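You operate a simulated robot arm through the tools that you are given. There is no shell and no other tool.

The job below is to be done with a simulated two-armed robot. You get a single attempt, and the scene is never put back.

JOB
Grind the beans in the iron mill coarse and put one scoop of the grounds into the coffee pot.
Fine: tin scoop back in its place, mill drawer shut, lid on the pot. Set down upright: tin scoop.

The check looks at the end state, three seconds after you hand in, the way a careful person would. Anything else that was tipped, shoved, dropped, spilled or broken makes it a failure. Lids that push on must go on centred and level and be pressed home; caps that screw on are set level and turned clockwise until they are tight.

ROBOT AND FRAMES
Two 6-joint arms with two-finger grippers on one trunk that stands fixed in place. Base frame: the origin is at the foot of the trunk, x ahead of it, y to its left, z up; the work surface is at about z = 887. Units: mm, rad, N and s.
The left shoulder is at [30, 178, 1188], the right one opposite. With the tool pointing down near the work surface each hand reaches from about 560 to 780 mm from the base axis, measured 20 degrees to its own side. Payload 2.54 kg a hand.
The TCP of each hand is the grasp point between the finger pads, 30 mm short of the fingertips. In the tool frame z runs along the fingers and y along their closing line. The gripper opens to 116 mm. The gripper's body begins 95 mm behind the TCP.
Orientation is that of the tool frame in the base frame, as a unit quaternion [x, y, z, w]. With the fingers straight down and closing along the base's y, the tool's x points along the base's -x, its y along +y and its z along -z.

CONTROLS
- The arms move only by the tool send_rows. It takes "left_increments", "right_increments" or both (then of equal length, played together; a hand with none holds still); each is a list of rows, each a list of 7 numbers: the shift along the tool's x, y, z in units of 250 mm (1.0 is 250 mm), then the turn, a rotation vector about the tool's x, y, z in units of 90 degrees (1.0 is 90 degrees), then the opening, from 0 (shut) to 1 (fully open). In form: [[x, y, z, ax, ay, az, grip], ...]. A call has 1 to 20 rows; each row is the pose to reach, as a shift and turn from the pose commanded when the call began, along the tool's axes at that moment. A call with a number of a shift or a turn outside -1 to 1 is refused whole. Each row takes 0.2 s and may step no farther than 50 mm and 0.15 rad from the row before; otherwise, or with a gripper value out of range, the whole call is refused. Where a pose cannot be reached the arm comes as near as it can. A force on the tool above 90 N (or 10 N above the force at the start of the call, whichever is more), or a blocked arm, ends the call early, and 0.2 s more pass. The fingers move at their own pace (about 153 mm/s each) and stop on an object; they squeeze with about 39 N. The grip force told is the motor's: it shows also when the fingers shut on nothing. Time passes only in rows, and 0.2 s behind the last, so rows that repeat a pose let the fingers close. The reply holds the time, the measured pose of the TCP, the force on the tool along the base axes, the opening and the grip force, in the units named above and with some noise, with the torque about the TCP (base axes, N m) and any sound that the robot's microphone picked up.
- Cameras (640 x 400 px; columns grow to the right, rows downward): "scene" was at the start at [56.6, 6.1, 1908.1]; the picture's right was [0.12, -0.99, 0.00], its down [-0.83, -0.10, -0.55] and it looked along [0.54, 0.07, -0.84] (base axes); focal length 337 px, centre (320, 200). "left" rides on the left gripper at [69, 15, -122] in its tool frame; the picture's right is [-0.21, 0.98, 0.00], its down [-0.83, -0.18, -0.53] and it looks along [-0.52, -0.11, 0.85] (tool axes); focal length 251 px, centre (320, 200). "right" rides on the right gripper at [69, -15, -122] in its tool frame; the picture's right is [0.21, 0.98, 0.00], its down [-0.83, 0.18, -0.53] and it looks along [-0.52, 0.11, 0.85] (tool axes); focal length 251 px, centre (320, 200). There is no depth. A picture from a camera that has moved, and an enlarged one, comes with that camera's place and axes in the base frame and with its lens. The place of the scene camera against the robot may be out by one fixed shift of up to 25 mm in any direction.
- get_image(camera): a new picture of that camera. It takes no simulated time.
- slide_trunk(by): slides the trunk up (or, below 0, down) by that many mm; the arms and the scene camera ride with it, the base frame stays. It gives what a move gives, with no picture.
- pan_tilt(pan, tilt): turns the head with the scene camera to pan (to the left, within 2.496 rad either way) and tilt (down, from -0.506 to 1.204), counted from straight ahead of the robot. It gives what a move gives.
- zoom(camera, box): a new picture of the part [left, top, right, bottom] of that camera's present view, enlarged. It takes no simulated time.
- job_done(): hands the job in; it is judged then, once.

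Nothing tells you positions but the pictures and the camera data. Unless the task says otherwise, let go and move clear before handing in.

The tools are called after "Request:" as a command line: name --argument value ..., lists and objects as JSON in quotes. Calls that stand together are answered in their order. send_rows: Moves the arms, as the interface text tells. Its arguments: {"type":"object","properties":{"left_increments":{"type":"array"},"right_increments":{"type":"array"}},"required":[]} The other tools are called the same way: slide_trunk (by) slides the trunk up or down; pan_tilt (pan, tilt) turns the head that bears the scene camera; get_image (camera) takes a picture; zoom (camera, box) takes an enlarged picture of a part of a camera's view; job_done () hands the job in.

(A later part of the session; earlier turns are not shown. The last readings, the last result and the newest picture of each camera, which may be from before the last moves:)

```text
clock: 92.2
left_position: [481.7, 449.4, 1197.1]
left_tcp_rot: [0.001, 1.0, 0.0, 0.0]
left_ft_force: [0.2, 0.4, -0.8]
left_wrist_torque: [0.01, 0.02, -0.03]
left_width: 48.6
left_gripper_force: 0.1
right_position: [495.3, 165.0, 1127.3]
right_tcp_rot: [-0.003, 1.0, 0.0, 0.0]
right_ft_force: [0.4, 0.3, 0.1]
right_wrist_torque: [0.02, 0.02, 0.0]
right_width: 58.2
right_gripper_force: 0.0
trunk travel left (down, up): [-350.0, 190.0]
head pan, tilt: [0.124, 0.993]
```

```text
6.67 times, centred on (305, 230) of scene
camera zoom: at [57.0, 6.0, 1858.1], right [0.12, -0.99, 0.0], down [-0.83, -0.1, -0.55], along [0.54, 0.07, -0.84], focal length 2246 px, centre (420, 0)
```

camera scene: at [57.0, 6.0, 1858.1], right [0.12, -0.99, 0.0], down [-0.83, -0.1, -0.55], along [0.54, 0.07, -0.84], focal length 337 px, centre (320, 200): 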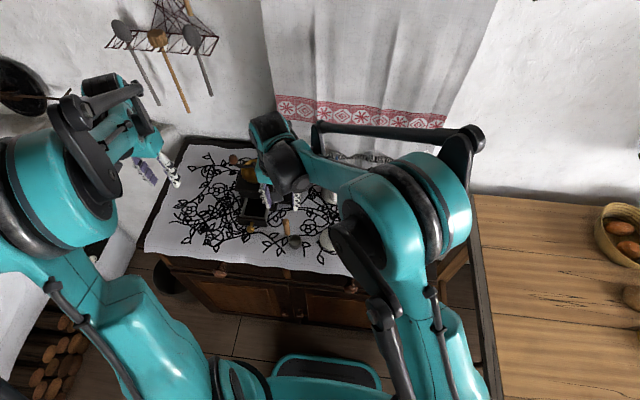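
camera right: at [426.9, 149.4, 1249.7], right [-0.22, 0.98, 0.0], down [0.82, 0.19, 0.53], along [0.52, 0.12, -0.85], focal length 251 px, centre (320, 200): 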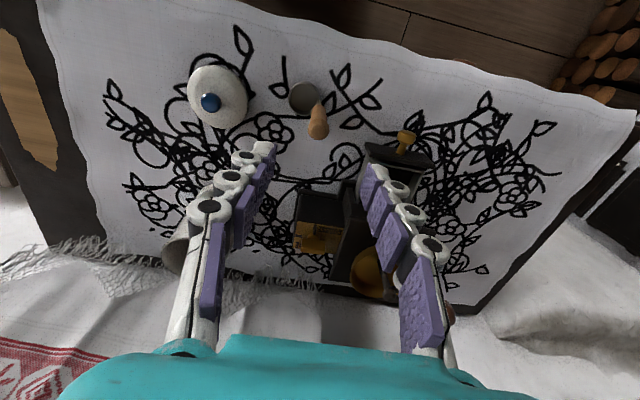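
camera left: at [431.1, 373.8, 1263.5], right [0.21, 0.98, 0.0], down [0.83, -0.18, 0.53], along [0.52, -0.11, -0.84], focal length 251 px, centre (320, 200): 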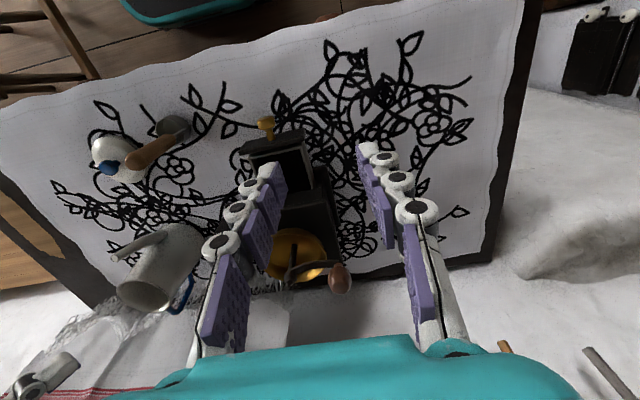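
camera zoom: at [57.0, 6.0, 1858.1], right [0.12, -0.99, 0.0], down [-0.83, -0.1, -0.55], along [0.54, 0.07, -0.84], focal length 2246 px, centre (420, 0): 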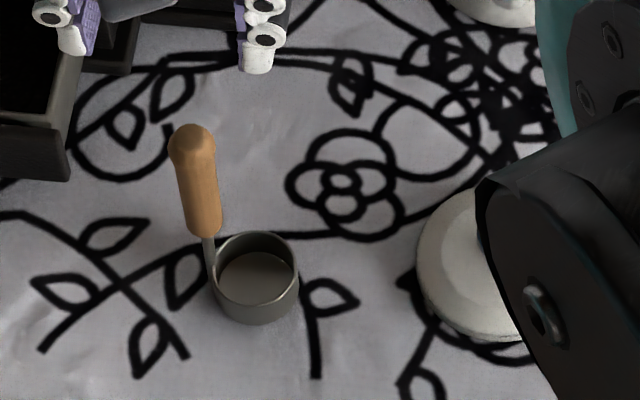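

The scoop's cup centre is at about (490, 142), 39 mm across and 21 mm high. Its handle stands at (492, 162), from z≈937 to 1023. I'll lower the right hand over the handle.

Request:
send_rows --right_increments '[[0.0124, -0.0092, 0.15, 0, 0, 0, 0.45], [0.0124, -0.0092, 0.3, 0, 0, 0, 0.45], [0.0124, -0.0092, 0.44, 0, 0, 0, 0.45], [0.0124, -0.0092, 0.554, 0, 0, 0, 0.45], [0.0124, -0.0092, 0.554, 0, 0, 0, 0.45]]'

Request:
get_image --camera "right"

Request:
zoom --camera "scene" --box '[250, 190, 350, 260]'

Request:
get_image --camera "left"

```text
clock: 93.4
left_position: [481.2, 450.3, 1199.5]
left_tcp_rot: [0.0, 1.0, 0.0, 0.0]
left_ft_force: [-0.1, 0.7, 0.3]
left_wrist_torque: [0.0, 0.0, 0.0]
left_width: 48.6
left_gripper_force: 0.1
right_position: [488.6, 161.4, 990.4]
right_tcp_rot: [-0.004, 1.0, 0.0, 0.0]
right_ft_force: [0.3, 0.5, 0.0]
right_wrist_torque: [0.01, -0.02, 0.01]
right_width: 52.3
right_gripper_force: 0.1
trunk travel left (down, up): [-350.0, 190.0]
head pan, tilt: [0.124, 0.993]
```

```text
taken
camera right: at [421.3, 146.0, 1112.7], right [-0.22, 0.98, 0.0], down [0.82, 0.19, 0.53], along [0.52, 0.12, -0.85], focal length 251 px, centre (320, 200)
```

right: 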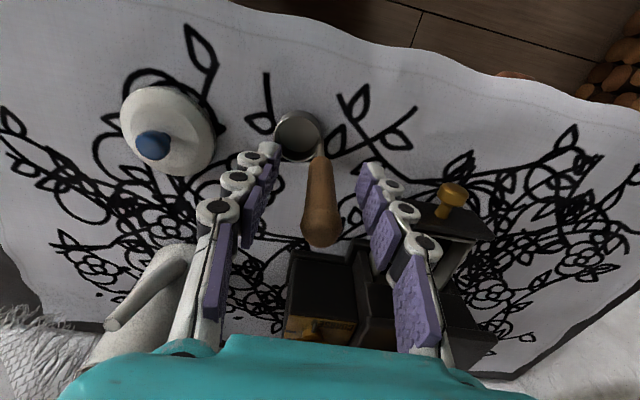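

```text
5.71 times, centred on (300, 225) of scene
camera zoom: at [56.0, 5.9, 1858.1], right [0.12, -0.99, 0.0], down [-0.83, -0.1, -0.55], along [0.54, 0.07, -0.84], focal length 1925 px, centre (434, 57)
```

zoom: 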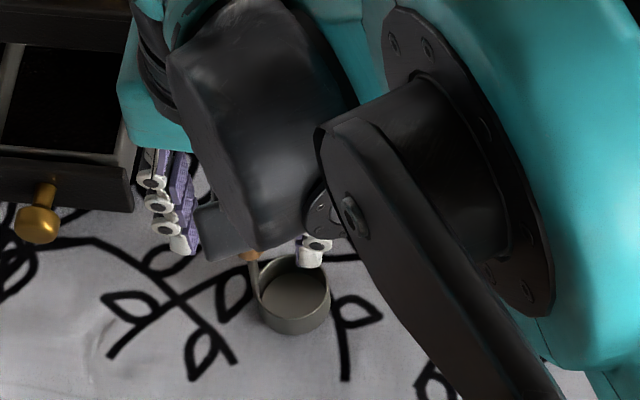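

```text
taken
camera left: at [412.3, 464.7, 1321.6], right [0.21, 0.98, 0.0], down [0.83, -0.18, 0.53], along [0.52, -0.11, -0.85], focal length 251 px, centre (320, 200)
```

left: 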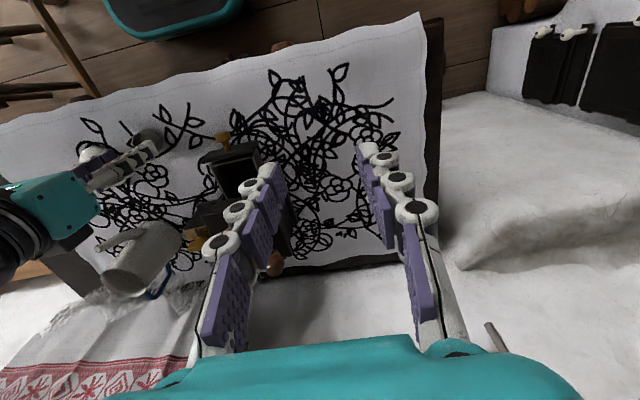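

The handle is between the fingers. I'll close on it.

Request:
send_rows --right_increments '[[0, 0, 0, 0, 0, 0, 0.3], [0, 0, 0, 0, 0, 0, 0.2], [0, 0, 0, 0, 0, 0, 0.1], [0, 0, 0, 0, 0, 0, 0.0], [0, 0, 0, 0, 0, 0, 0.0]]'

Request:
get_image --camera "right"

Request:
zoom --camera "scene" --box '[270, 210, 330, 250]'

```text
clock: 94.6
left_position: [482.4, 450.2, 1197.7]
left_tcp_rot: [0.0, 1.0, 0.0, 0.0]
left_ft_force: [-0.2, -0.7, -0.6]
left_wrist_torque: [0.01, 0.01, 0.01]
left_width: 48.8
left_gripper_force: 0.1
right_position: [490.3, 162.5, 989.5]
right_tcp_rot: [-0.003, 1.0, 0.0, 0.0]
right_ft_force: [-0.3, 1.0, -0.6]
right_wrist_torque: [0.02, 0.01, 0.02]
right_width: 16.7
right_gripper_force: 39.0
trunk travel left (down, up): [-350.0, 190.0]
head pan, tilt: [0.124, 0.993]
```

```text
taken
camera right: at [421.7, 146.2, 1112.7], right [-0.22, 0.98, 0.0], down [0.82, 0.19, 0.53], along [0.52, 0.12, -0.85], focal length 251 px, centre (320, 200)
```

right: 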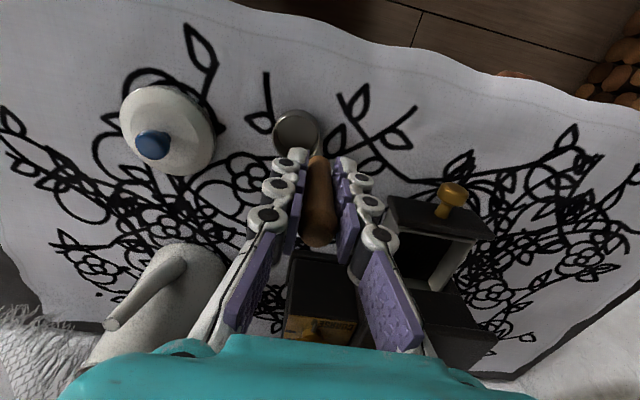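

```text
10.00 times, centred on (300, 230) of scene
camera zoom: at [56.8, 6.2, 1858.0], right [0.12, -0.99, 0.0], down [-0.83, -0.1, -0.55], along [0.54, 0.07, -0.84], focal length 3369 px, centre (520, -100)
```

zoom: 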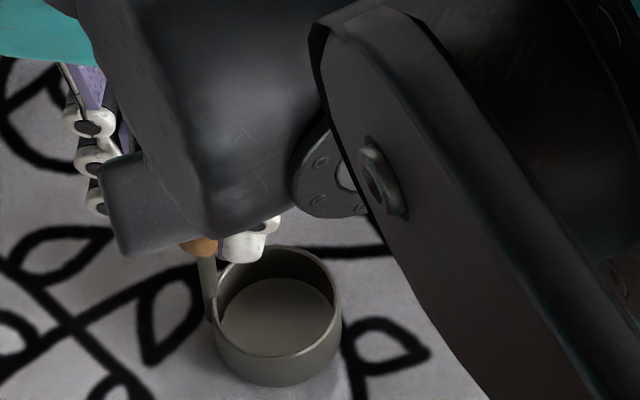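

The scoop handle is gripped at 16.7 mm. I'll lift it straight up and check that it hangs upright.

Request:
send_rows --right_increments '[[0, 0, -0.04, 0, 0, 0, 0.0], [0, 0, -0.14, 0, 0, 0, 0.0], [0, 0, -0.27, 0, 0, 0, 0.0], [0, 0, -0.4, 0, 0, 0, 0.0], [0, 0, -0.4, 0, 0, 0, 0.0]]'

Request:
get_image --camera "right"

Request:
get_image --camera "left"

```text
clock: 95.8
left_position: [481.1, 450.6, 1197.2]
left_tcp_rot: [0.001, 1.0, 0.0, 0.0]
left_ft_force: [0.0, -0.1, 0.1]
left_wrist_torque: [0.02, 0.04, 0.02]
left_width: 48.8
left_gripper_force: 0.0
right_position: [493.0, 165.4, 1086.9]
right_tcp_rot: [-0.004, 1.0, 0.0, 0.0]
right_ft_force: [1.1, 0.9, -1.1]
right_wrist_torque: [0.01, 0.02, 0.0]
right_width: 16.7
right_gripper_force: 39.8
trunk travel left (down, up): [-350.0, 190.0]
head pan, tilt: [0.124, 0.993]
```

```text
taken
camera right: at [425.0, 149.8, 1209.7], right [-0.22, 0.98, 0.0], down [0.82, 0.19, 0.53], along [0.52, 0.12, -0.85], focal length 251 px, centre (320, 200)
```

right: 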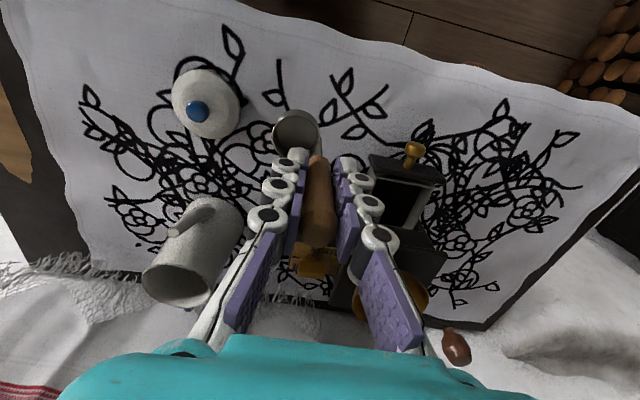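

```text
taken
camera left: at [413.2, 465.0, 1321.1], right [0.21, 0.98, 0.0], down [0.83, -0.18, 0.53], along [0.52, -0.11, -0.85], focal length 251 px, centre (320, 200)
```

left: 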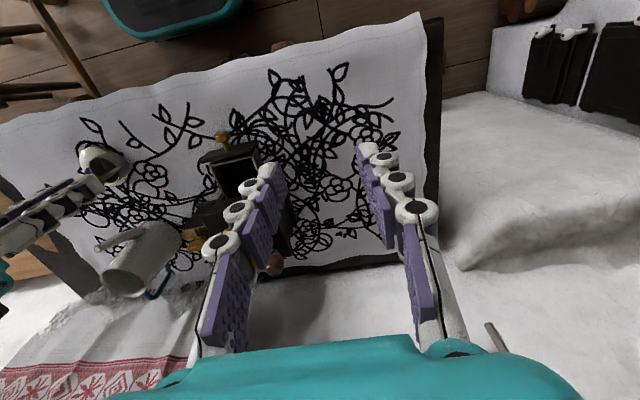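

The scoop is held securely. From here I'll zoom on the drawer to refine its position relative to this hand.

Request:
zoom --camera "right" --box '[330, 130, 460, 260]'

Request:
zoom --camera "left" --box '[180, 110, 310, 230]'

```text
3.08 times, centred on (395, 195) of right
camera zoom: at [425.0, 149.8, 1209.7], right [-0.22, 0.98, 0.0], down [0.82, 0.19, 0.53], along [0.52, 0.12, -0.85], focal length 774 px, centre (89, 215)
```

zoom: 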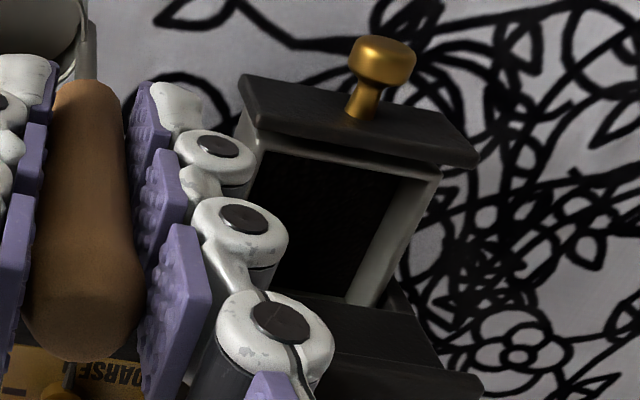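

```text
3.33 times, centred on (245, 170) of left
camera zoom: at [413.2, 465.0, 1321.1], right [0.21, 0.98, 0.0], down [0.83, -0.18, 0.53], along [0.52, -0.11, -0.85], focal length 838 px, centre (570, 300)
```

zoom: 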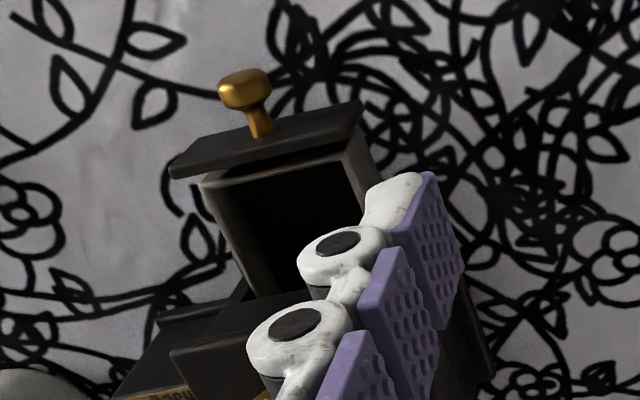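

The drawer's near inner edge is at x≈548 and its inside spans y≈249–320, with the mill front at x≈602. I'll carry the scoop over beside it while leaning the handle toward -y, well above everything.

Request:
send_rows --right_increments '[[-0.0384, 0.0124, -0.0022, -0.0864, 0, 0, 0], [-0.0769, 0.0249, -0.0044, -0.1728, 0, 0, 0], [-0.1153, 0.0373, -0.0067, -0.2593, 0, 0, 0], [-0.1538, 0.0498, -0.0089, -0.3457, 0, 0, 0], [-0.1922, 0.0622, -0.0111, -0.4321, 0, 0, 0], [-0.2307, 0.0747, -0.0133, -0.5185, 0, 0, 0], [-0.2691, 0.0871, -0.0156, -0.605, 0, 0, 0], [-0.3076, 0.0996, -0.0178, -0.6914, 0, 0, 0], [-0.346, 0.112, -0.02, -0.7778, 0, 0, 0], [-0.346, 0.112, -0.02, -0.7778, 0, 0, 0]]'

Request:
get_image --camera "right"

Request:
get_image --camera "scene"

Request:
get_image --camera "left"

```text
clock: 98.0
left_position: [480.2, 450.1, 1198.4]
left_tcp_rot: [0.0, 1.0, 0.0, 0.0]
left_ft_force: [1.0, 0.2, 0.0]
left_wrist_torque: [0.02, 0.0, 0.0]
left_width: 48.9
left_gripper_force: 0.0
right_position: [578.6, 194.4, 1094.6]
right_tcp_rot: [-0.003, 0.819, 0.574, -0.002]
right_ft_force: [0.0, 0.3, -0.1]
right_wrist_torque: [-0.11, 0.0, 0.01]
right_width: 16.7
right_gripper_force: 39.4
trunk travel left (down, up): [-350.0, 190.0]
head pan, tilt: [0.124, 0.993]
```

```text
taken
camera right: at [510.8, 72.7, 1120.9], right [-0.22, 0.33, 0.92], down [0.83, -0.43, 0.35], along [0.52, 0.84, -0.18], focal length 251 px, centre (320, 200)
```

right: 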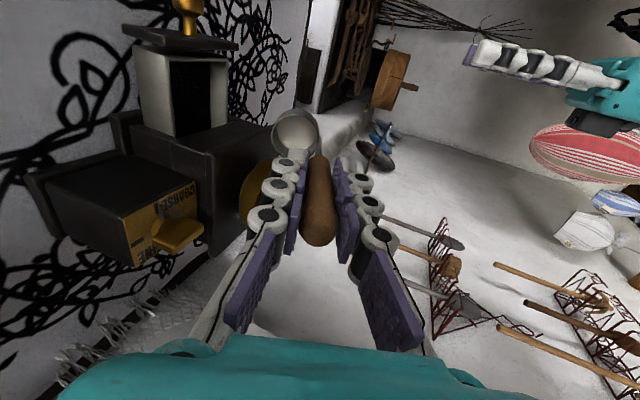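

```text
taken
camera scene: at [55.8, 6.4, 1858.1], right [0.12, -0.99, 0.0], down [-0.83, -0.1, -0.55], along [0.54, 0.07, -0.84], focal length 337 px, centre (320, 200)
```

scene: 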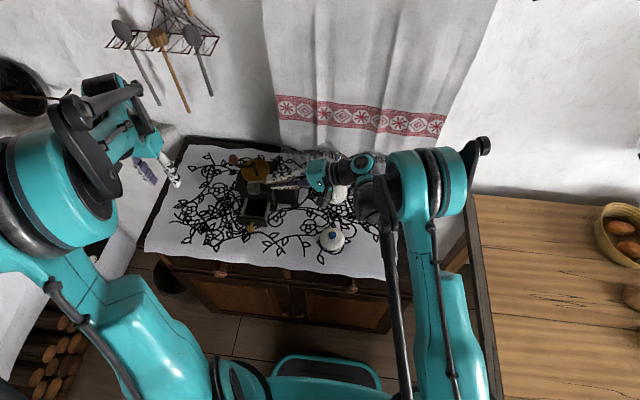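

```text
taken
camera left: at [412.2, 465.1, 1321.5], right [0.21, 0.98, 0.0], down [0.83, -0.18, 0.53], along [0.52, -0.11, -0.85], focal length 251 px, centre (320, 200)
```

left: 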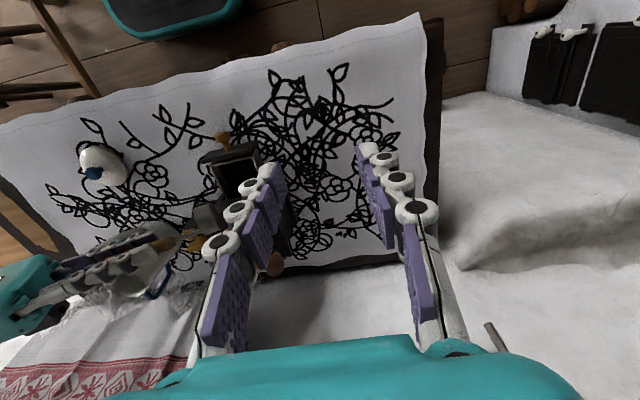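

The lean works. I'll close the empty left gripper so its camera gets a clear view of the drawer.

Request:
send_rows --left_increments '[[0, 0, 0, 0, 0, 0, 0.2], [0, 0, 0, 0, 0, 0, 0.0], [0, 0, 0, 0, 0, 0, 0.0]]'

Request:
zoom --camera "left" --box '[160, 110, 320, 230]'

Request:
zoom --camera "scene" --box '[220, 140, 340, 240]'

```text
clock: 98.8
left_position: [481.6, 450.6, 1197.8]
left_tcp_rot: [0.0, 1.0, 0.0, 0.0]
left_ft_force: [-0.9, -0.3, -0.5]
left_wrist_torque: [0.02, -0.03, 0.04]
left_width: 0.0
left_gripper_force: 28.7
right_position: [578.4, 192.5, 1093.5]
right_tcp_rot: [-0.003, 0.819, 0.573, -0.002]
right_ft_force: [-0.1, 0.5, -1.0]
right_wrist_torque: [-0.09, 0.01, -0.02]
right_width: 16.7
right_gripper_force: 38.5
trunk travel left (down, up): [-350.0, 190.0]
head pan, tilt: [0.124, 0.993]
```

```text
3.33 times, centred on (240, 170) of left
camera zoom: at [413.0, 464.9, 1321.3], right [0.21, 0.98, 0.0], down [0.83, -0.18, 0.53], along [0.52, -0.11, -0.85], focal length 838 px, centre (587, 300)
```

zoom: 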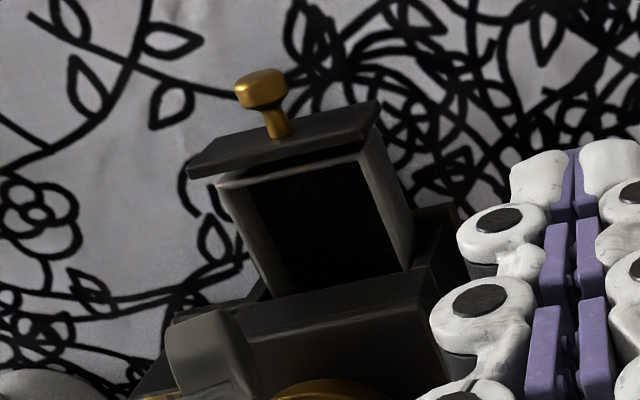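

```text
4.00 times, centred on (280, 190) of scene
camera zoom: at [56.9, 6.2, 1858.0], right [0.12, -0.99, 0.0], down [-0.83, -0.1, -0.55], along [0.54, 0.07, -0.84], focal length 1348 px, centre (480, 240)
```

zoom: 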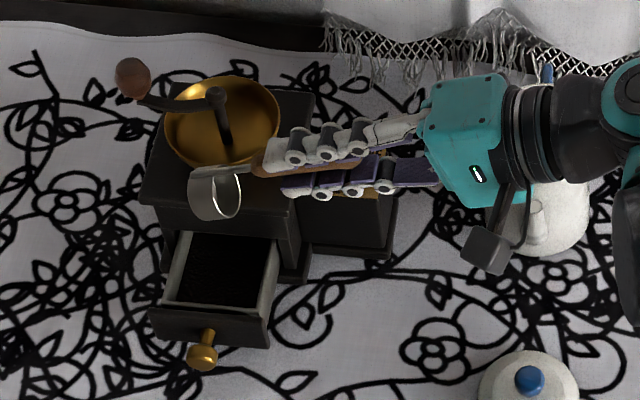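

Now I'll tilt to 80° and bring the cup above the drawer opening, then check alignment before I lower it.

Request:
send_rows --right_increments '[[0, -0.0664, 0.0518, -0.0556, 0, 0, 0], [0, -0.1327, 0.1036, -0.1111, 0, 0, 0], [0, -0.1327, 0.1036, -0.1111, 0, 0, 0]]'

Request:
zoom --camera "left" --box '[140, 90, 320, 230]'

Request:
zoom --camera "scene" --box '[230, 150, 330, 230]'

Request:
get_image --camera "right"

```text
clock: 99.6
left_position: [481.4, 449.5, 1197.2]
left_tcp_rot: [0.0, 1.0, 0.0, 0.0]
left_ft_force: [0.0, 0.8, 0.1]
left_wrist_torque: [-0.01, -0.04, 0.0]
left_width: 0.0
left_gripper_force: 28.9
right_position: [578.9, 205.6, 1055.1]
right_tcp_rot: [-0.003, 0.766, 0.643, -0.003]
right_ft_force: [-0.5, 0.1, -0.9]
right_wrist_torque: [-0.07, -0.02, -0.01]
right_width: 16.7
right_gripper_force: 39.4
trunk travel left (down, up): [-350.0, 190.0]
head pan, tilt: [0.124, 0.993]
```

```text
2.86 times, centred on (230, 160) of left
camera zoom: at [412.4, 464.8, 1321.6], right [0.21, 0.98, 0.0], down [0.83, -0.18, 0.53], along [0.52, -0.11, -0.85], focal length 718 px, centre (577, 314)
```

zoom: 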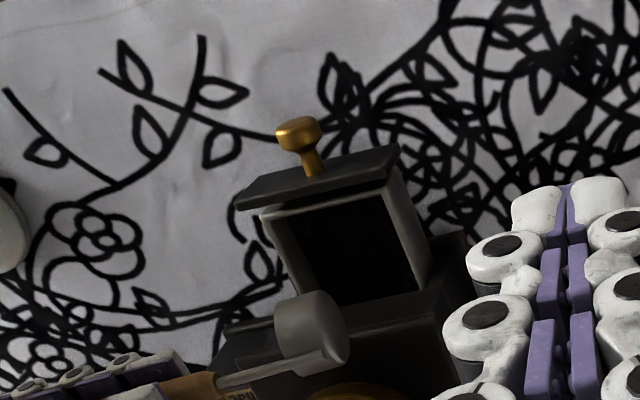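

```text
5.00 times, centred on (280, 190) of scene
camera zoom: at [56.2, 6.1, 1858.1], right [0.12, -0.99, 0.0], down [-0.83, -0.1, -0.55], along [0.54, 0.07, -0.84], focal length 1684 px, centre (520, 250)
```

zoom: 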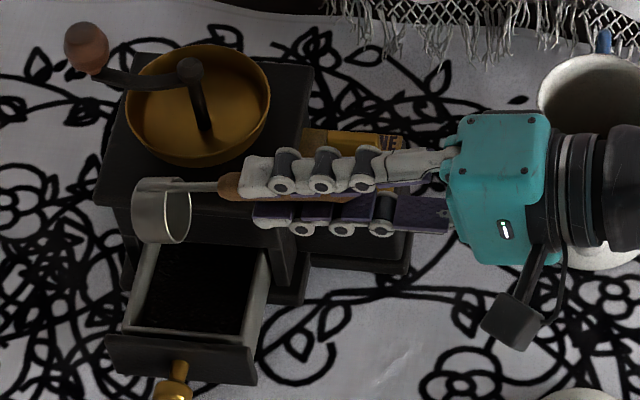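

```text
taken
camera right: at [511.4, 82.2, 1061.0], right [-0.22, 0.17, 0.96], down [0.83, -0.49, 0.27], along [0.51, 0.86, -0.03], focal length 251 px, centre (320, 200)
```

right: 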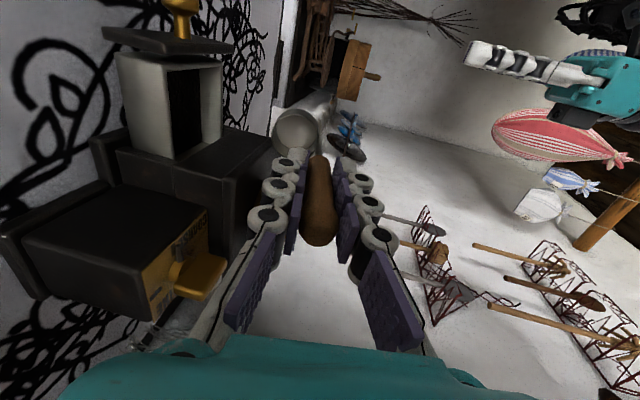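

The alignment over the opening looks right. I'll lower the cup into the drawer in steps, watching the force.

Request:
send_rows --right_increments '[[0, -0.12, 0.0212, 0, 0, 0, 0], [0, -0.22, 0.0388, 0, 0, 0, 0], [0, -0.29, 0.0512, 0, 0, 0, 0], [0, -0.29, 0.0512, 0, 0, 0, 0]]'

Request:
zoom --camera "left" --box '[140, 90, 320, 230]'

Request:
zoom --camera "scene" --box '[230, 150, 330, 230]'

```text
clock: 100.6
left_position: [481.2, 450.7, 1198.6]
left_tcp_rot: [-0.001, 1.0, 0.0, 0.0]
left_ft_force: [0.2, 0.1, 0.7]
left_wrist_torque: [0.0, -0.01, -0.01]
left_width: 0.0
left_gripper_force: 28.8
right_position: [573.5, 205.1, 989.6]
right_tcp_rot: [-0.003, 0.767, 0.642, -0.003]
right_ft_force: [-0.4, 0.3, -1.9]
right_wrist_torque: [-0.06, 0.03, -0.04]
right_width: 16.4
right_gripper_force: 39.4
right hand out of reach, approached as far as the arm can: row 3, 4
trunk travel left (down, up): [-350.0, 190.0]
head pan, tilt: [0.124, 0.993]
```

```text
2.86 times, centred on (230, 160) of left
camera zoom: at [413.1, 464.9, 1321.3], right [0.21, 0.98, 0.0], down [0.83, -0.18, 0.53], along [0.52, -0.11, -0.85], focal length 718 px, centre (577, 314)
```

zoom: 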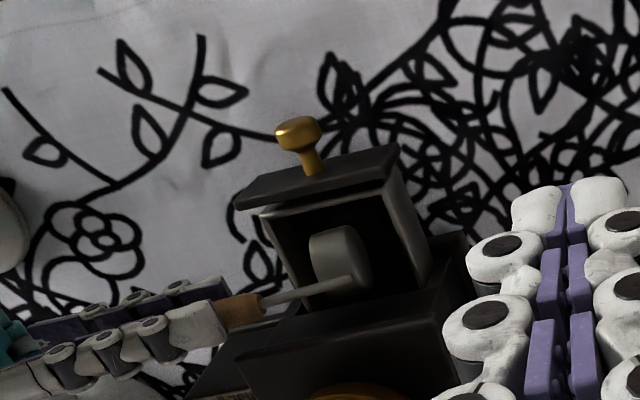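

```text
5.00 times, centred on (280, 190) of scene
camera zoom: at [57.1, 6.2, 1858.1], right [0.12, -0.99, 0.0], down [-0.83, -0.1, -0.55], along [0.54, 0.07, -0.84], focal length 1684 px, centre (520, 250)
```

zoom: 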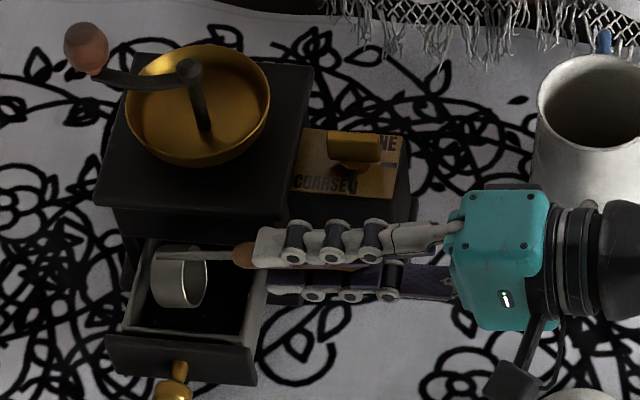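

The arm ran out of reach 8 mm early. The trunk can do the rest of the descent, so I'll slide it down 26 mm and check the force.

Request:
slide_trunk --by -26

Request:
zoom --camera "left" --box '[140, 90, 320, 230]'

Request:
zoom --camera "scene" --box '[240, 170, 300, 220]'

```text
clock: 101.3
left_position: [481.3, 450.8, 1172.9]
left_tcp_rot: [0.001, 1.0, 0.0, 0.0]
left_ft_force: [-1.0, 0.6, 0.1]
left_wrist_torque: [0.02, 0.0, 0.03]
left_width: 0.1
left_gripper_force: 29.0
right_position: [572.2, 203.9, 965.1]
right_tcp_rot: [-0.002, 0.767, 0.641, -0.003]
right_ft_force: [0.3, -0.5, -0.6]
right_wrist_torque: [-0.07, -0.02, -0.03]
right_width: 16.6
right_gripper_force: 39.2
trunk travel left (down, up): [-324.0, 216.0]
head pan, tilt: [0.124, 0.993]
```

```text
2.86 times, centred on (230, 160) of left
camera zoom: at [412.4, 464.7, 1295.6], right [0.21, 0.98, 0.0], down [0.83, -0.18, 0.53], along [0.52, -0.11, -0.85], focal length 718 px, centre (577, 314)
```

zoom: 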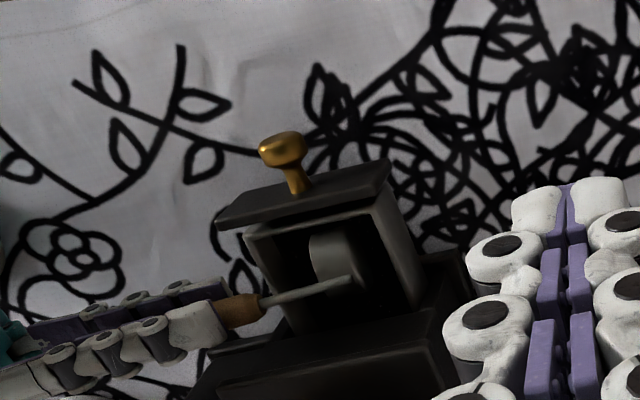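

```text
8.00 times, centred on (270, 195) of scene
camera zoom: at [56.1, 6.0, 1832.1], right [0.12, -0.99, 0.0], down [-0.83, -0.1, -0.55], along [0.54, 0.07, -0.84], focal length 2695 px, centre (720, 240)
```

zoom: 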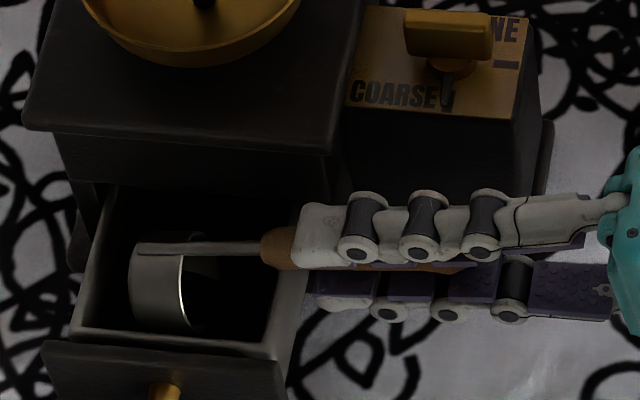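

The cup is inside the drawer with no contact force. I'll go down 5 mm more, then sweep the mouth toward -y through the grounds.

Request:
slide_trunk --by -5

Request:
send_rows --right_increments '[[-0.006, 0, 0, 0, 0, 0, 0], [-0.012, -0.0056, -0.0315, 0, 0, 0, 0], [-0.012, -0.0111, -0.063, 0, 0, 0, 0], [-0.012, -0.0156, -0.0886, 0, 0, 0, 0], [-0.012, -0.0156, -0.0886, 0, 0, 0, 0]]'

Request:
zoom --camera "left" --box '[140, 90, 320, 230]'

Request:
zoom --camera "scene" --box '[240, 170, 300, 220]'

```text
clock: 101.8
left_position: [480.5, 450.4, 1168.0]
left_tcp_rot: [0.0, 1.0, -0.001, 0.0]
left_ft_force: [-0.3, 0.1, -0.3]
left_wrist_torque: [0.01, 0.02, -0.02]
left_width: 0.2
left_gripper_force: 28.5
right_position: [572.1, 203.7, 961.1]
right_tcp_rot: [-0.002, 0.766, 0.643, -0.002]
right_ft_force: [0.0, -3.6, 14.6]
right_wrist_torque: [1.21, 0.03, 0.0]
right_width: 16.8
right_gripper_force: 38.8
trunk travel left (down, up): [-319.0, 221.0]
head pan, tilt: [0.124, 0.993]
```

```text
clock: 103.0
left_position: [480.6, 451.3, 1167.3]
left_tcp_rot: [0.0, 1.0, 0.0, 0.0]
left_ft_force: [0.1, 0.2, -0.1]
left_wrist_torque: [0.02, 0.0, 0.0]
left_width: 0.1
left_gripper_force: 28.9
right_position: [574.8, 181.6, 959.9]
right_tcp_rot: [-0.003, 0.766, 0.643, -0.002]
right_ft_force: [-0.6, 7.1, 14.6]
right_wrist_torque: [1.87, 0.04, -0.1]
right_width: 16.8
right_gripper_force: 39.0
trunk travel left (down, up): [-319.0, 221.0]
head pan, tilt: [0.124, 0.993]
```

```text
2.86 times, centred on (230, 160) of left
camera zoom: at [411.6, 465.2, 1290.7], right [0.21, 0.98, 0.0], down [0.83, -0.18, 0.53], along [0.52, -0.11, -0.85], focal length 718 px, centre (577, 314)
```

zoom: 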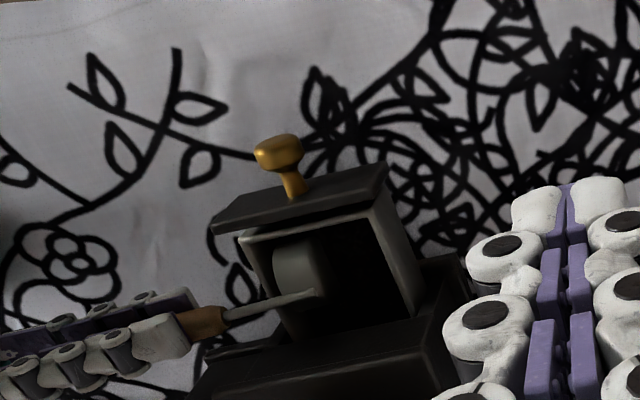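

```text
8.00 times, centred on (270, 195) of scene
camera zoom: at [55.0, 6.5, 1827.1], right [0.12, -0.99, 0.0], down [-0.83, -0.1, -0.55], along [0.54, 0.07, -0.84], focal length 2695 px, centre (720, 240)
```

zoom: 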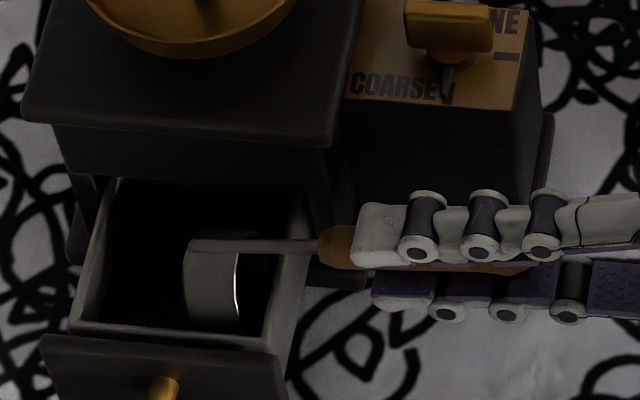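

The cup touched the bottom (15 N) and swept through the grounds. Now I'll rotate it upright inside the drawer, keeping its lowest point just above the floor.

Request:
send_rows --right_increments '[[0, 0.0621, 0.0158, 0.0889, 0, 0, 0], [0, 0.1123, 0.0403, 0.1778, 0, 0, 0], [0, 0.1568, 0.0715, 0.2667, 0, 0, 0], [0, 0.1959, 0.1088, 0.3556, 0, 0, 0], [0, 0.2279, 0.1519, 0.4444, 0, 0, 0], [0, 0.2521, 0.1997, 0.5333, 0, 0, 0], [0, 0.2694, 0.2514, 0.6222, 0, 0, 0], [0, 0.2774, 0.304, 0.7111, 0, 0, 0], [0, 0.2771, 0.3577, 0.8, 0, 0, 0], [0, 0.2684, 0.412, 0.8889, 0, 0, 0], [0, 0.2684, 0.412, 0.8889, 0, 0, 0]]'

Request:
zoom --camera "left" --box '[140, 90, 320, 230]'

Request:
zoom --camera "scene" --box '[230, 150, 310, 220]'

Request:
get_image --camera "right"

```text
clock: 105.4
left_position: [480.1, 451.2, 1168.0]
left_tcp_rot: [0.001, 1.0, 0.0, 0.0]
left_ft_force: [-0.1, -0.8, 0.5]
left_wrist_torque: [0.01, 0.03, 0.01]
left_width: 0.2
left_gripper_force: 28.5
right_position: [575.1, 295.4, 1009.0]
right_tcp_rot: [-0.004, 1.0, -0.002, 0.001]
right_ft_force: [2.5, 8.8, 30.0]
right_wrist_torque: [0.24, -0.53, 0.11]
right_width: 16.6
right_gripper_force: 38.9
trunk travel left (down, up): [-319.0, 221.0]
head pan, tilt: [0.124, 0.993]
```

```text
2.86 times, centred on (230, 160) of left
camera zoom: at [410.8, 464.5, 1291.4], right [0.21, 0.98, 0.0], down [0.82, -0.18, 0.54], along [0.52, -0.11, -0.84], focal length 718 px, centre (577, 314)
```

zoom: 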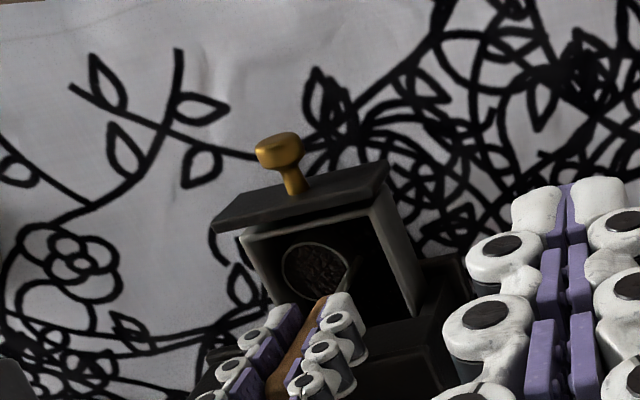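

```text
5.71 times, centred on (270, 185) of scene
camera zoom: at [53.8, 5.5, 1827.3], right [0.12, -0.99, 0.0], down [-0.83, -0.1, -0.55], along [0.54, 0.07, -0.84], focal length 1925 px, centre (606, 286)
```

zoom: 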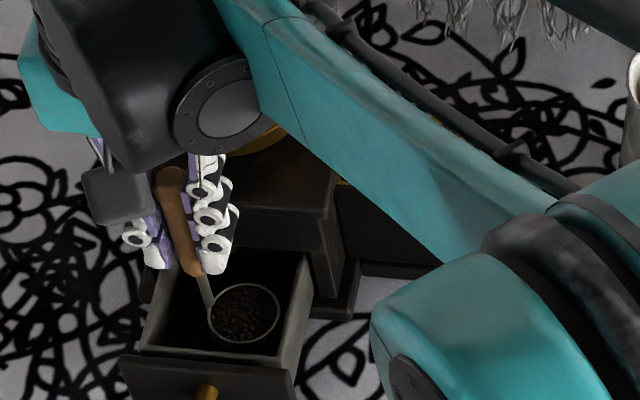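

```text
taken
camera right: at [506.5, 280.8, 1131.5], right [-0.22, 0.98, 0.0], down [0.82, 0.19, 0.54], along [0.52, 0.11, -0.84], focal length 251 px, centre (320, 200)
```

right: 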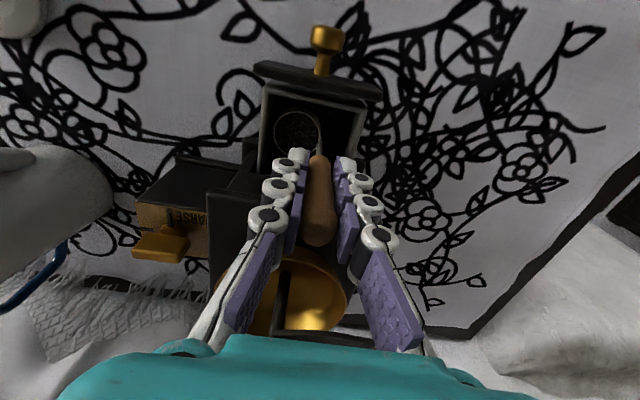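

The scoop is full of coarse grounds. I'll lift it straight up, slowly and level.

Request:
send_rows --right_increments '[[0, 0, -0.02, 0, 0, 0, 0], [0, 0, -0.05, 0, 0, 0, 0], [0, 0, -0.09, 0, 0, 0, 0], [0, 0, -0.15, 0, 0, 0, 0], [0, 0, -0.22, 0, 0, 0, 0], [0, 0, -0.3, 0, 0, 0, 0], [0, 0, -0.38, 0, 0, 0, 0], [0, 0, -0.46, 0, 0, 0, 0], [0, 0, -0.52, 0, 0, 0, 0], [0, 0, -0.52, 0, 0, 0, 0]]'

Request:
get_image --camera "right"

Request:
zoom --camera "right" --box '[250, 80, 390, 180]'

Request:
zoom --camera "left" --box '[140, 90, 320, 230]'

Request:
get_image --camera "scene"

```text
clock: 107.6
left_position: [481.2, 451.4, 1166.2]
left_tcp_rot: [0.0, 1.0, 0.0, 0.0]
left_ft_force: [-0.3, 0.3, 0.0]
left_wrist_torque: [0.03, -0.02, -0.01]
left_width: 0.0
left_gripper_force: 28.6
right_position: [574.6, 294.2, 1138.1]
right_tcp_rot: [-0.004, 1.0, -0.002, 0.0]
right_ft_force: [0.0, -0.1, -0.8]
right_wrist_torque: [0.04, 0.02, 0.02]
right_width: 16.3
right_gripper_force: 39.6
trunk travel left (down, up): [-319.0, 221.0]
head pan, tilt: [0.124, 0.993]
```

```text
taken
camera right: at [506.5, 279.6, 1261.3], right [-0.22, 0.98, 0.0], down [0.82, 0.19, 0.53], along [0.52, 0.12, -0.85], focal length 251 px, centre (320, 200)
```

right: 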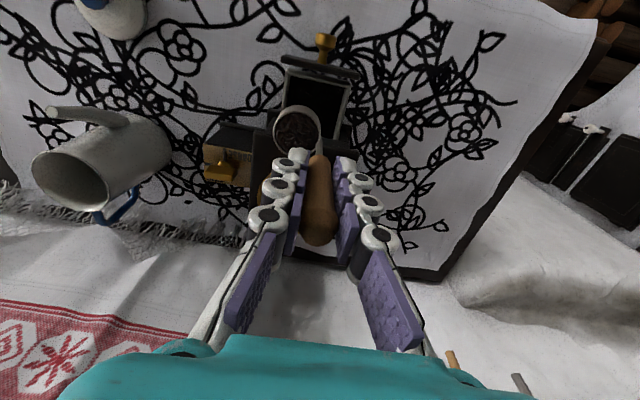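

```text
4.00 times, centred on (320, 130) of right
camera zoom: at [506.5, 279.6, 1261.3], right [-0.22, 0.98, 0.0], down [0.82, 0.19, 0.53], along [0.52, 0.12, -0.85], focal length 1006 px, centre (320, 480)
```

zoom: 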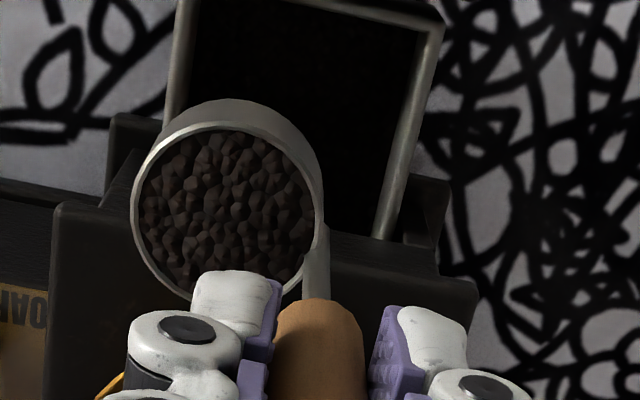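

```text
2.86 times, centred on (230, 160) of left
camera zoom: at [413.0, 465.1, 1290.2], right [0.21, 0.98, 0.0], down [0.83, -0.18, 0.53], along [0.52, -0.11, -0.85], focal length 718 px, centre (577, 314)
```

zoom: 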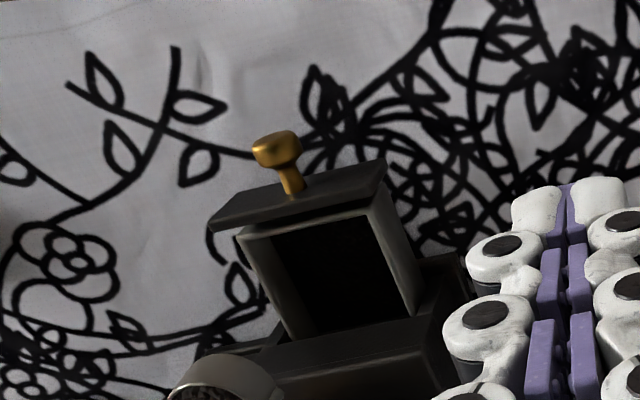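

```text
taken
camera scene: at [57.0, 6.4, 1827.0], right [0.12, -0.99, 0.0], down [-0.83, -0.1, -0.55], along [0.54, 0.07, -0.84], focal length 337 px, centre (320, 200)
```

scene: 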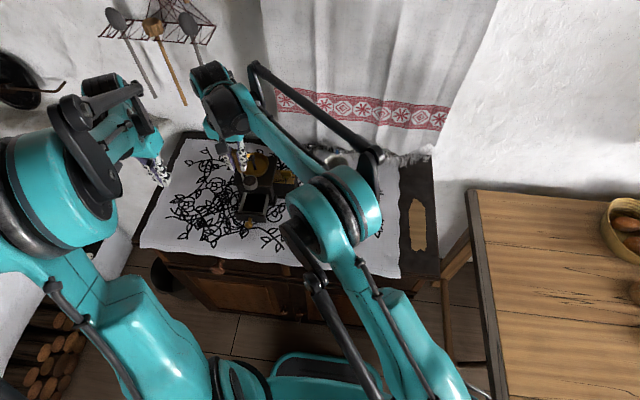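

The cup is full. Next I need the pot mouth's exact position, so I'll measure it from several views.

Request:
zoom --camera "right" --box '[10, 80, 190, 230]'

Request:
zoom --camera "left" --box '[60, 180, 240, 320]'

Request:
zoom --camera "scene" --box '[280, 140, 400, 240]'

```text
2.67 times, centred on (100, 155) of right
camera zoom: at [506.5, 279.6, 1261.3], right [-0.22, 0.98, 0.0], down [0.82, 0.19, 0.53], along [0.52, 0.12, -0.85], focal length 670 px, centre (907, 320)
```

zoom: 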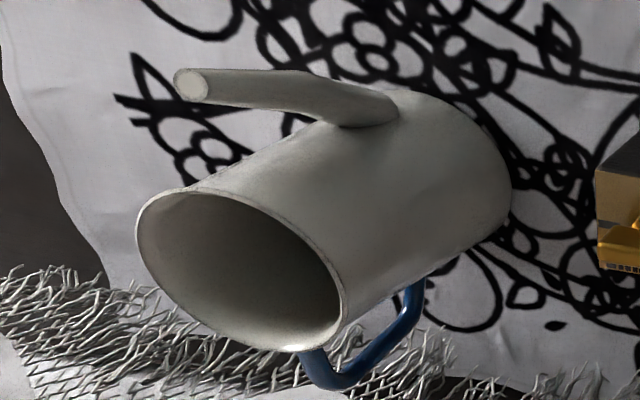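

```text
2.86 times, centred on (150, 250) of left
camera zoom: at [413.0, 465.1, 1290.2], right [0.21, 0.98, 0.0], down [0.83, -0.18, 0.53], along [0.52, -0.11, -0.85], focal length 718 px, centre (806, 57)
```

zoom: 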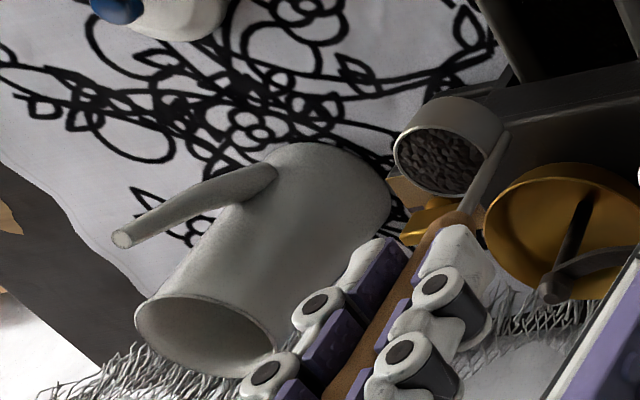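

```text
4.00 times, centred on (340, 190) of scene
camera zoom: at [57.0, 6.4, 1827.0], right [0.12, -0.99, 0.0], down [-0.83, -0.1, -0.55], along [0.54, 0.07, -0.84], focal length 1348 px, centre (240, 240)
```

zoom: 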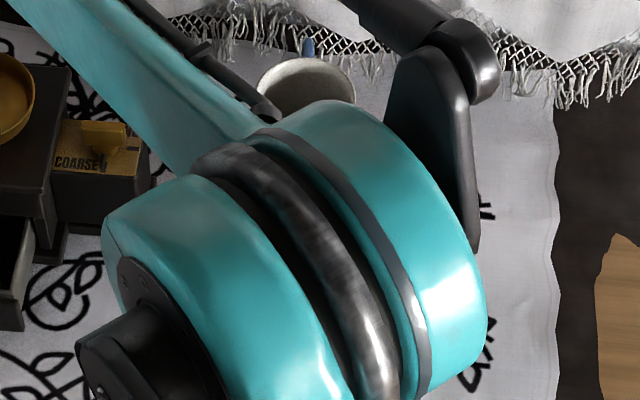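

From several views the pot rim is at z≈1012, centred near (698, 38), with the spout on the -x side. I'll carry the full scoop level past the mill, then yaw 45° and lean it a mild 20° as it comes over the pot.

Request:
send_rows --right_increments '[[-0.01, -0.04, -0.02, 0, 0, 0, 0], [-0.03, -0.13, -0.04, 0, 0, 0, 0], [-0.055, -0.24, -0.048, 0, 0, 0, 0], [-0.08, -0.35, -0.048, 0, 0, 0, 0], [-0.095, -0.43, -0.048, 0, 0, 0, 0], [-0.1, -0.46, -0.048, 0, 0, 0, 0], [-0.1, -0.46, -0.048, 0, 0, 0, 0]]'

Request:
send_rows --right_increments '[[-0.02, -0.034, 0, -0.0132, -0.0054, 0.0309, 0], [-0.05, -0.084, 0.002, -0.0329, -0.0136, 0.0773, 0], [-0.08, -0.136, 0.004, -0.0526, -0.0218, 0.1237, 0], [-0.11, -0.187, 0.006, -0.0724, -0.03, 0.17, 0], [-0.14, -0.238, 0.008, -0.0921, -0.0381, 0.2164, 0], [-0.17, -0.288, 0.01, -0.1118, -0.0463, 0.2628, 0], [-0.2, -0.339, 0.012, -0.1316, -0.0544, 0.3091, 0], [-0.23, -0.39, 0.014, -0.1513, -0.0626, 0.3555, 0], [-0.26, -0.441, 0.016, -0.171, -0.0708, 0.4019, 0], [-0.29, -0.492, 0.018, -0.1842, -0.0762, 0.4328, 0], [-0.32, -0.543, 0.02, -0.1974, -0.0817, 0.4637, 0], [-0.345, -0.585, 0.02, -0.2105, -0.0871, 0.4946, 0], [-0.356, -0.604, 0.02, -0.2105, -0.0871, 0.4946, 0], [-0.356, -0.604, 0.02, -0.2105, -0.0871, 0.4946, 0]]'

Request:
get_image --camera "right"

Request:
get_image --camera "left"

Request:
get_image --camera "scene"

```text
clock: 109.2
left_position: [481.7, 450.7, 1165.9]
left_tcp_rot: [0.0, 1.0, 0.0, -0.001]
left_ft_force: [0.3, -0.1, -0.8]
left_wrist_torque: [0.01, 0.0, 0.01]
left_width: 0.0
left_gripper_force: 28.9
right_position: [601.0, 180.2, 1148.9]
right_tcp_rot: [-0.004, 1.0, -0.002, 0.0]
right_ft_force: [0.3, -0.1, -0.3]
right_wrist_torque: [-0.01, -0.02, 0.01]
right_width: 16.1
right_gripper_force: 38.4
trunk travel left (down, up): [-319.0, 221.0]
head pan, tilt: [0.124, 0.993]
```

```text
clock: 112.2
left_position: [481.6, 450.2, 1166.9]
left_tcp_rot: [0.0, 1.0, 0.0, 0.0]
left_ft_force: [-0.5, 0.9, -0.4]
left_wrist_torque: [0.04, 0.01, 0.02]
left_width: 0.2
left_gripper_force: 29.1
right_position: [691.5, 32.3, 1142.3]
right_tcp_rot: [0.373, 0.911, 0.16, 0.066]
right_ft_force: [0.0, -0.1, -1.0]
right_wrist_torque: [0.0, -0.02, 0.01]
right_width: 16.3
right_gripper_force: 39.1
trunk travel left (down, up): [-319.0, 221.0]
head pan, tilt: [0.124, 0.993]
```

```text
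taken
camera right: at [603.1, 40.2, 1253.1], right [0.49, 0.81, 0.33], down [0.58, -0.59, 0.57], along [0.65, -0.09, -0.76], focal length 251 px, centre (320, 200)
```

right: 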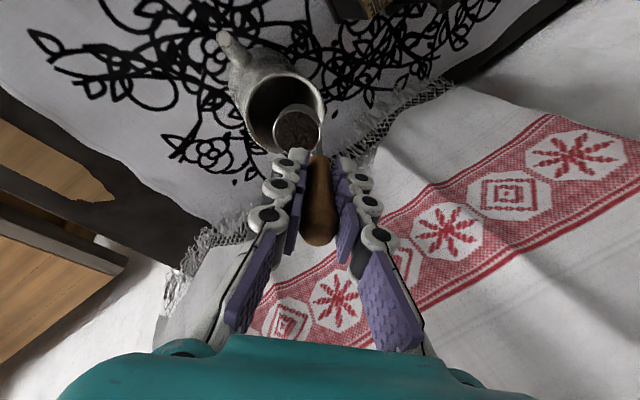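

```text
taken
camera left: at [412.8, 464.9, 1290.3], right [0.21, 0.98, 0.0], down [0.83, -0.18, 0.53], along [0.52, -0.11, -0.85], focal length 251 px, centre (320, 200)
```

left: 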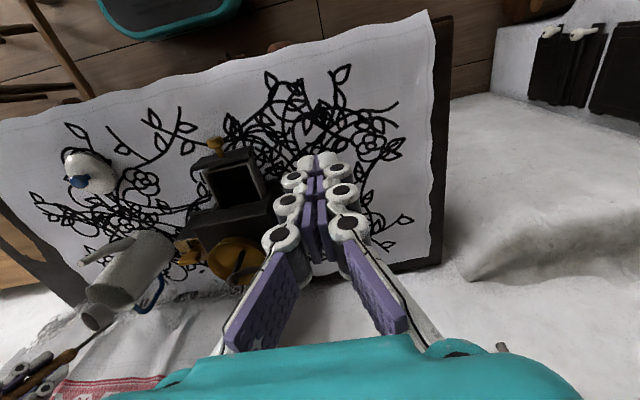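

```text
taken
camera scene: at [56.7, 6.2, 1827.1], right [0.12, -0.99, 0.0], down [-0.83, -0.1, -0.55], along [0.54, 0.07, -0.84], focal length 337 px, centre (320, 200)
```

scene: 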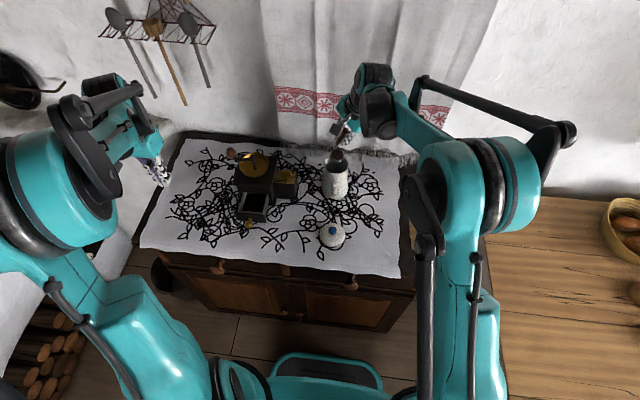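

Request:
zoom --camera "right" --box '[220, 50, 360, 170]'

Request:
zoom --camera "scene" --box '[300, 110, 380, 210]'

Request:
zoom --camera "left" --box '[50, 200, 210, 360]'

```text
3.33 times, centred on (290, 110) of right
camera zoom: at [603.1, 40.2, 1253.1], right [0.49, 0.81, 0.33], down [0.58, -0.59, 0.57], along [0.65, -0.09, -0.76], focal length 838 px, centre (420, 500)
```

zoom: 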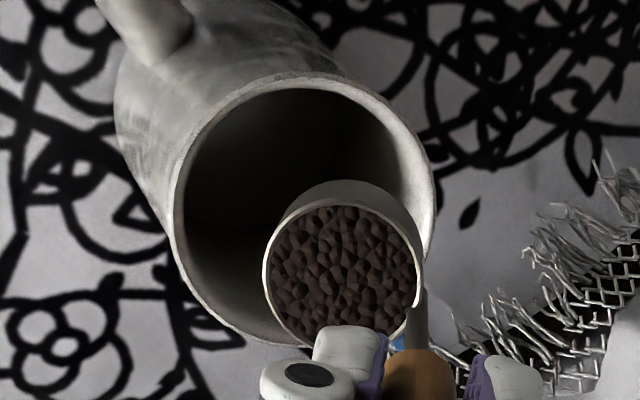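

```text
4.00 times, centred on (340, 160) of scene
camera zoom: at [56.7, 6.2, 1827.1], right [0.12, -0.99, 0.0], down [-0.83, -0.1, -0.55], along [0.54, 0.07, -0.84], focal length 1348 px, centre (240, 360)
```

zoom: 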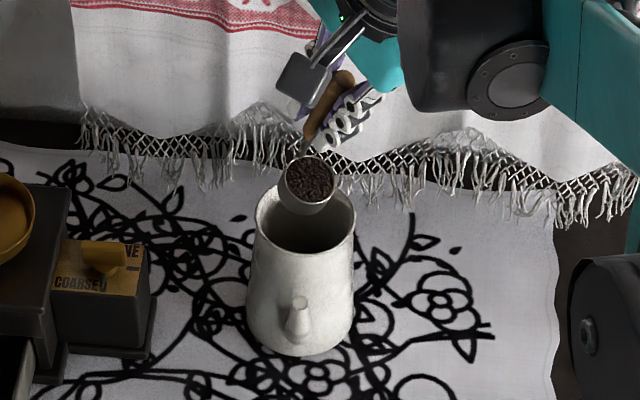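

```text
2.50 times, centred on (130, 280) of left
camera zoom: at [412.8, 464.9, 1290.3], right [0.21, 0.98, 0.0], down [0.83, -0.18, 0.53], along [0.52, -0.11, -0.85], focal length 629 px, centre (795, 0)
```

zoom: 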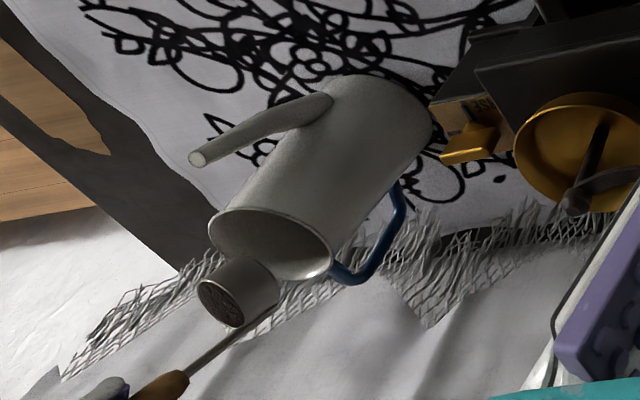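

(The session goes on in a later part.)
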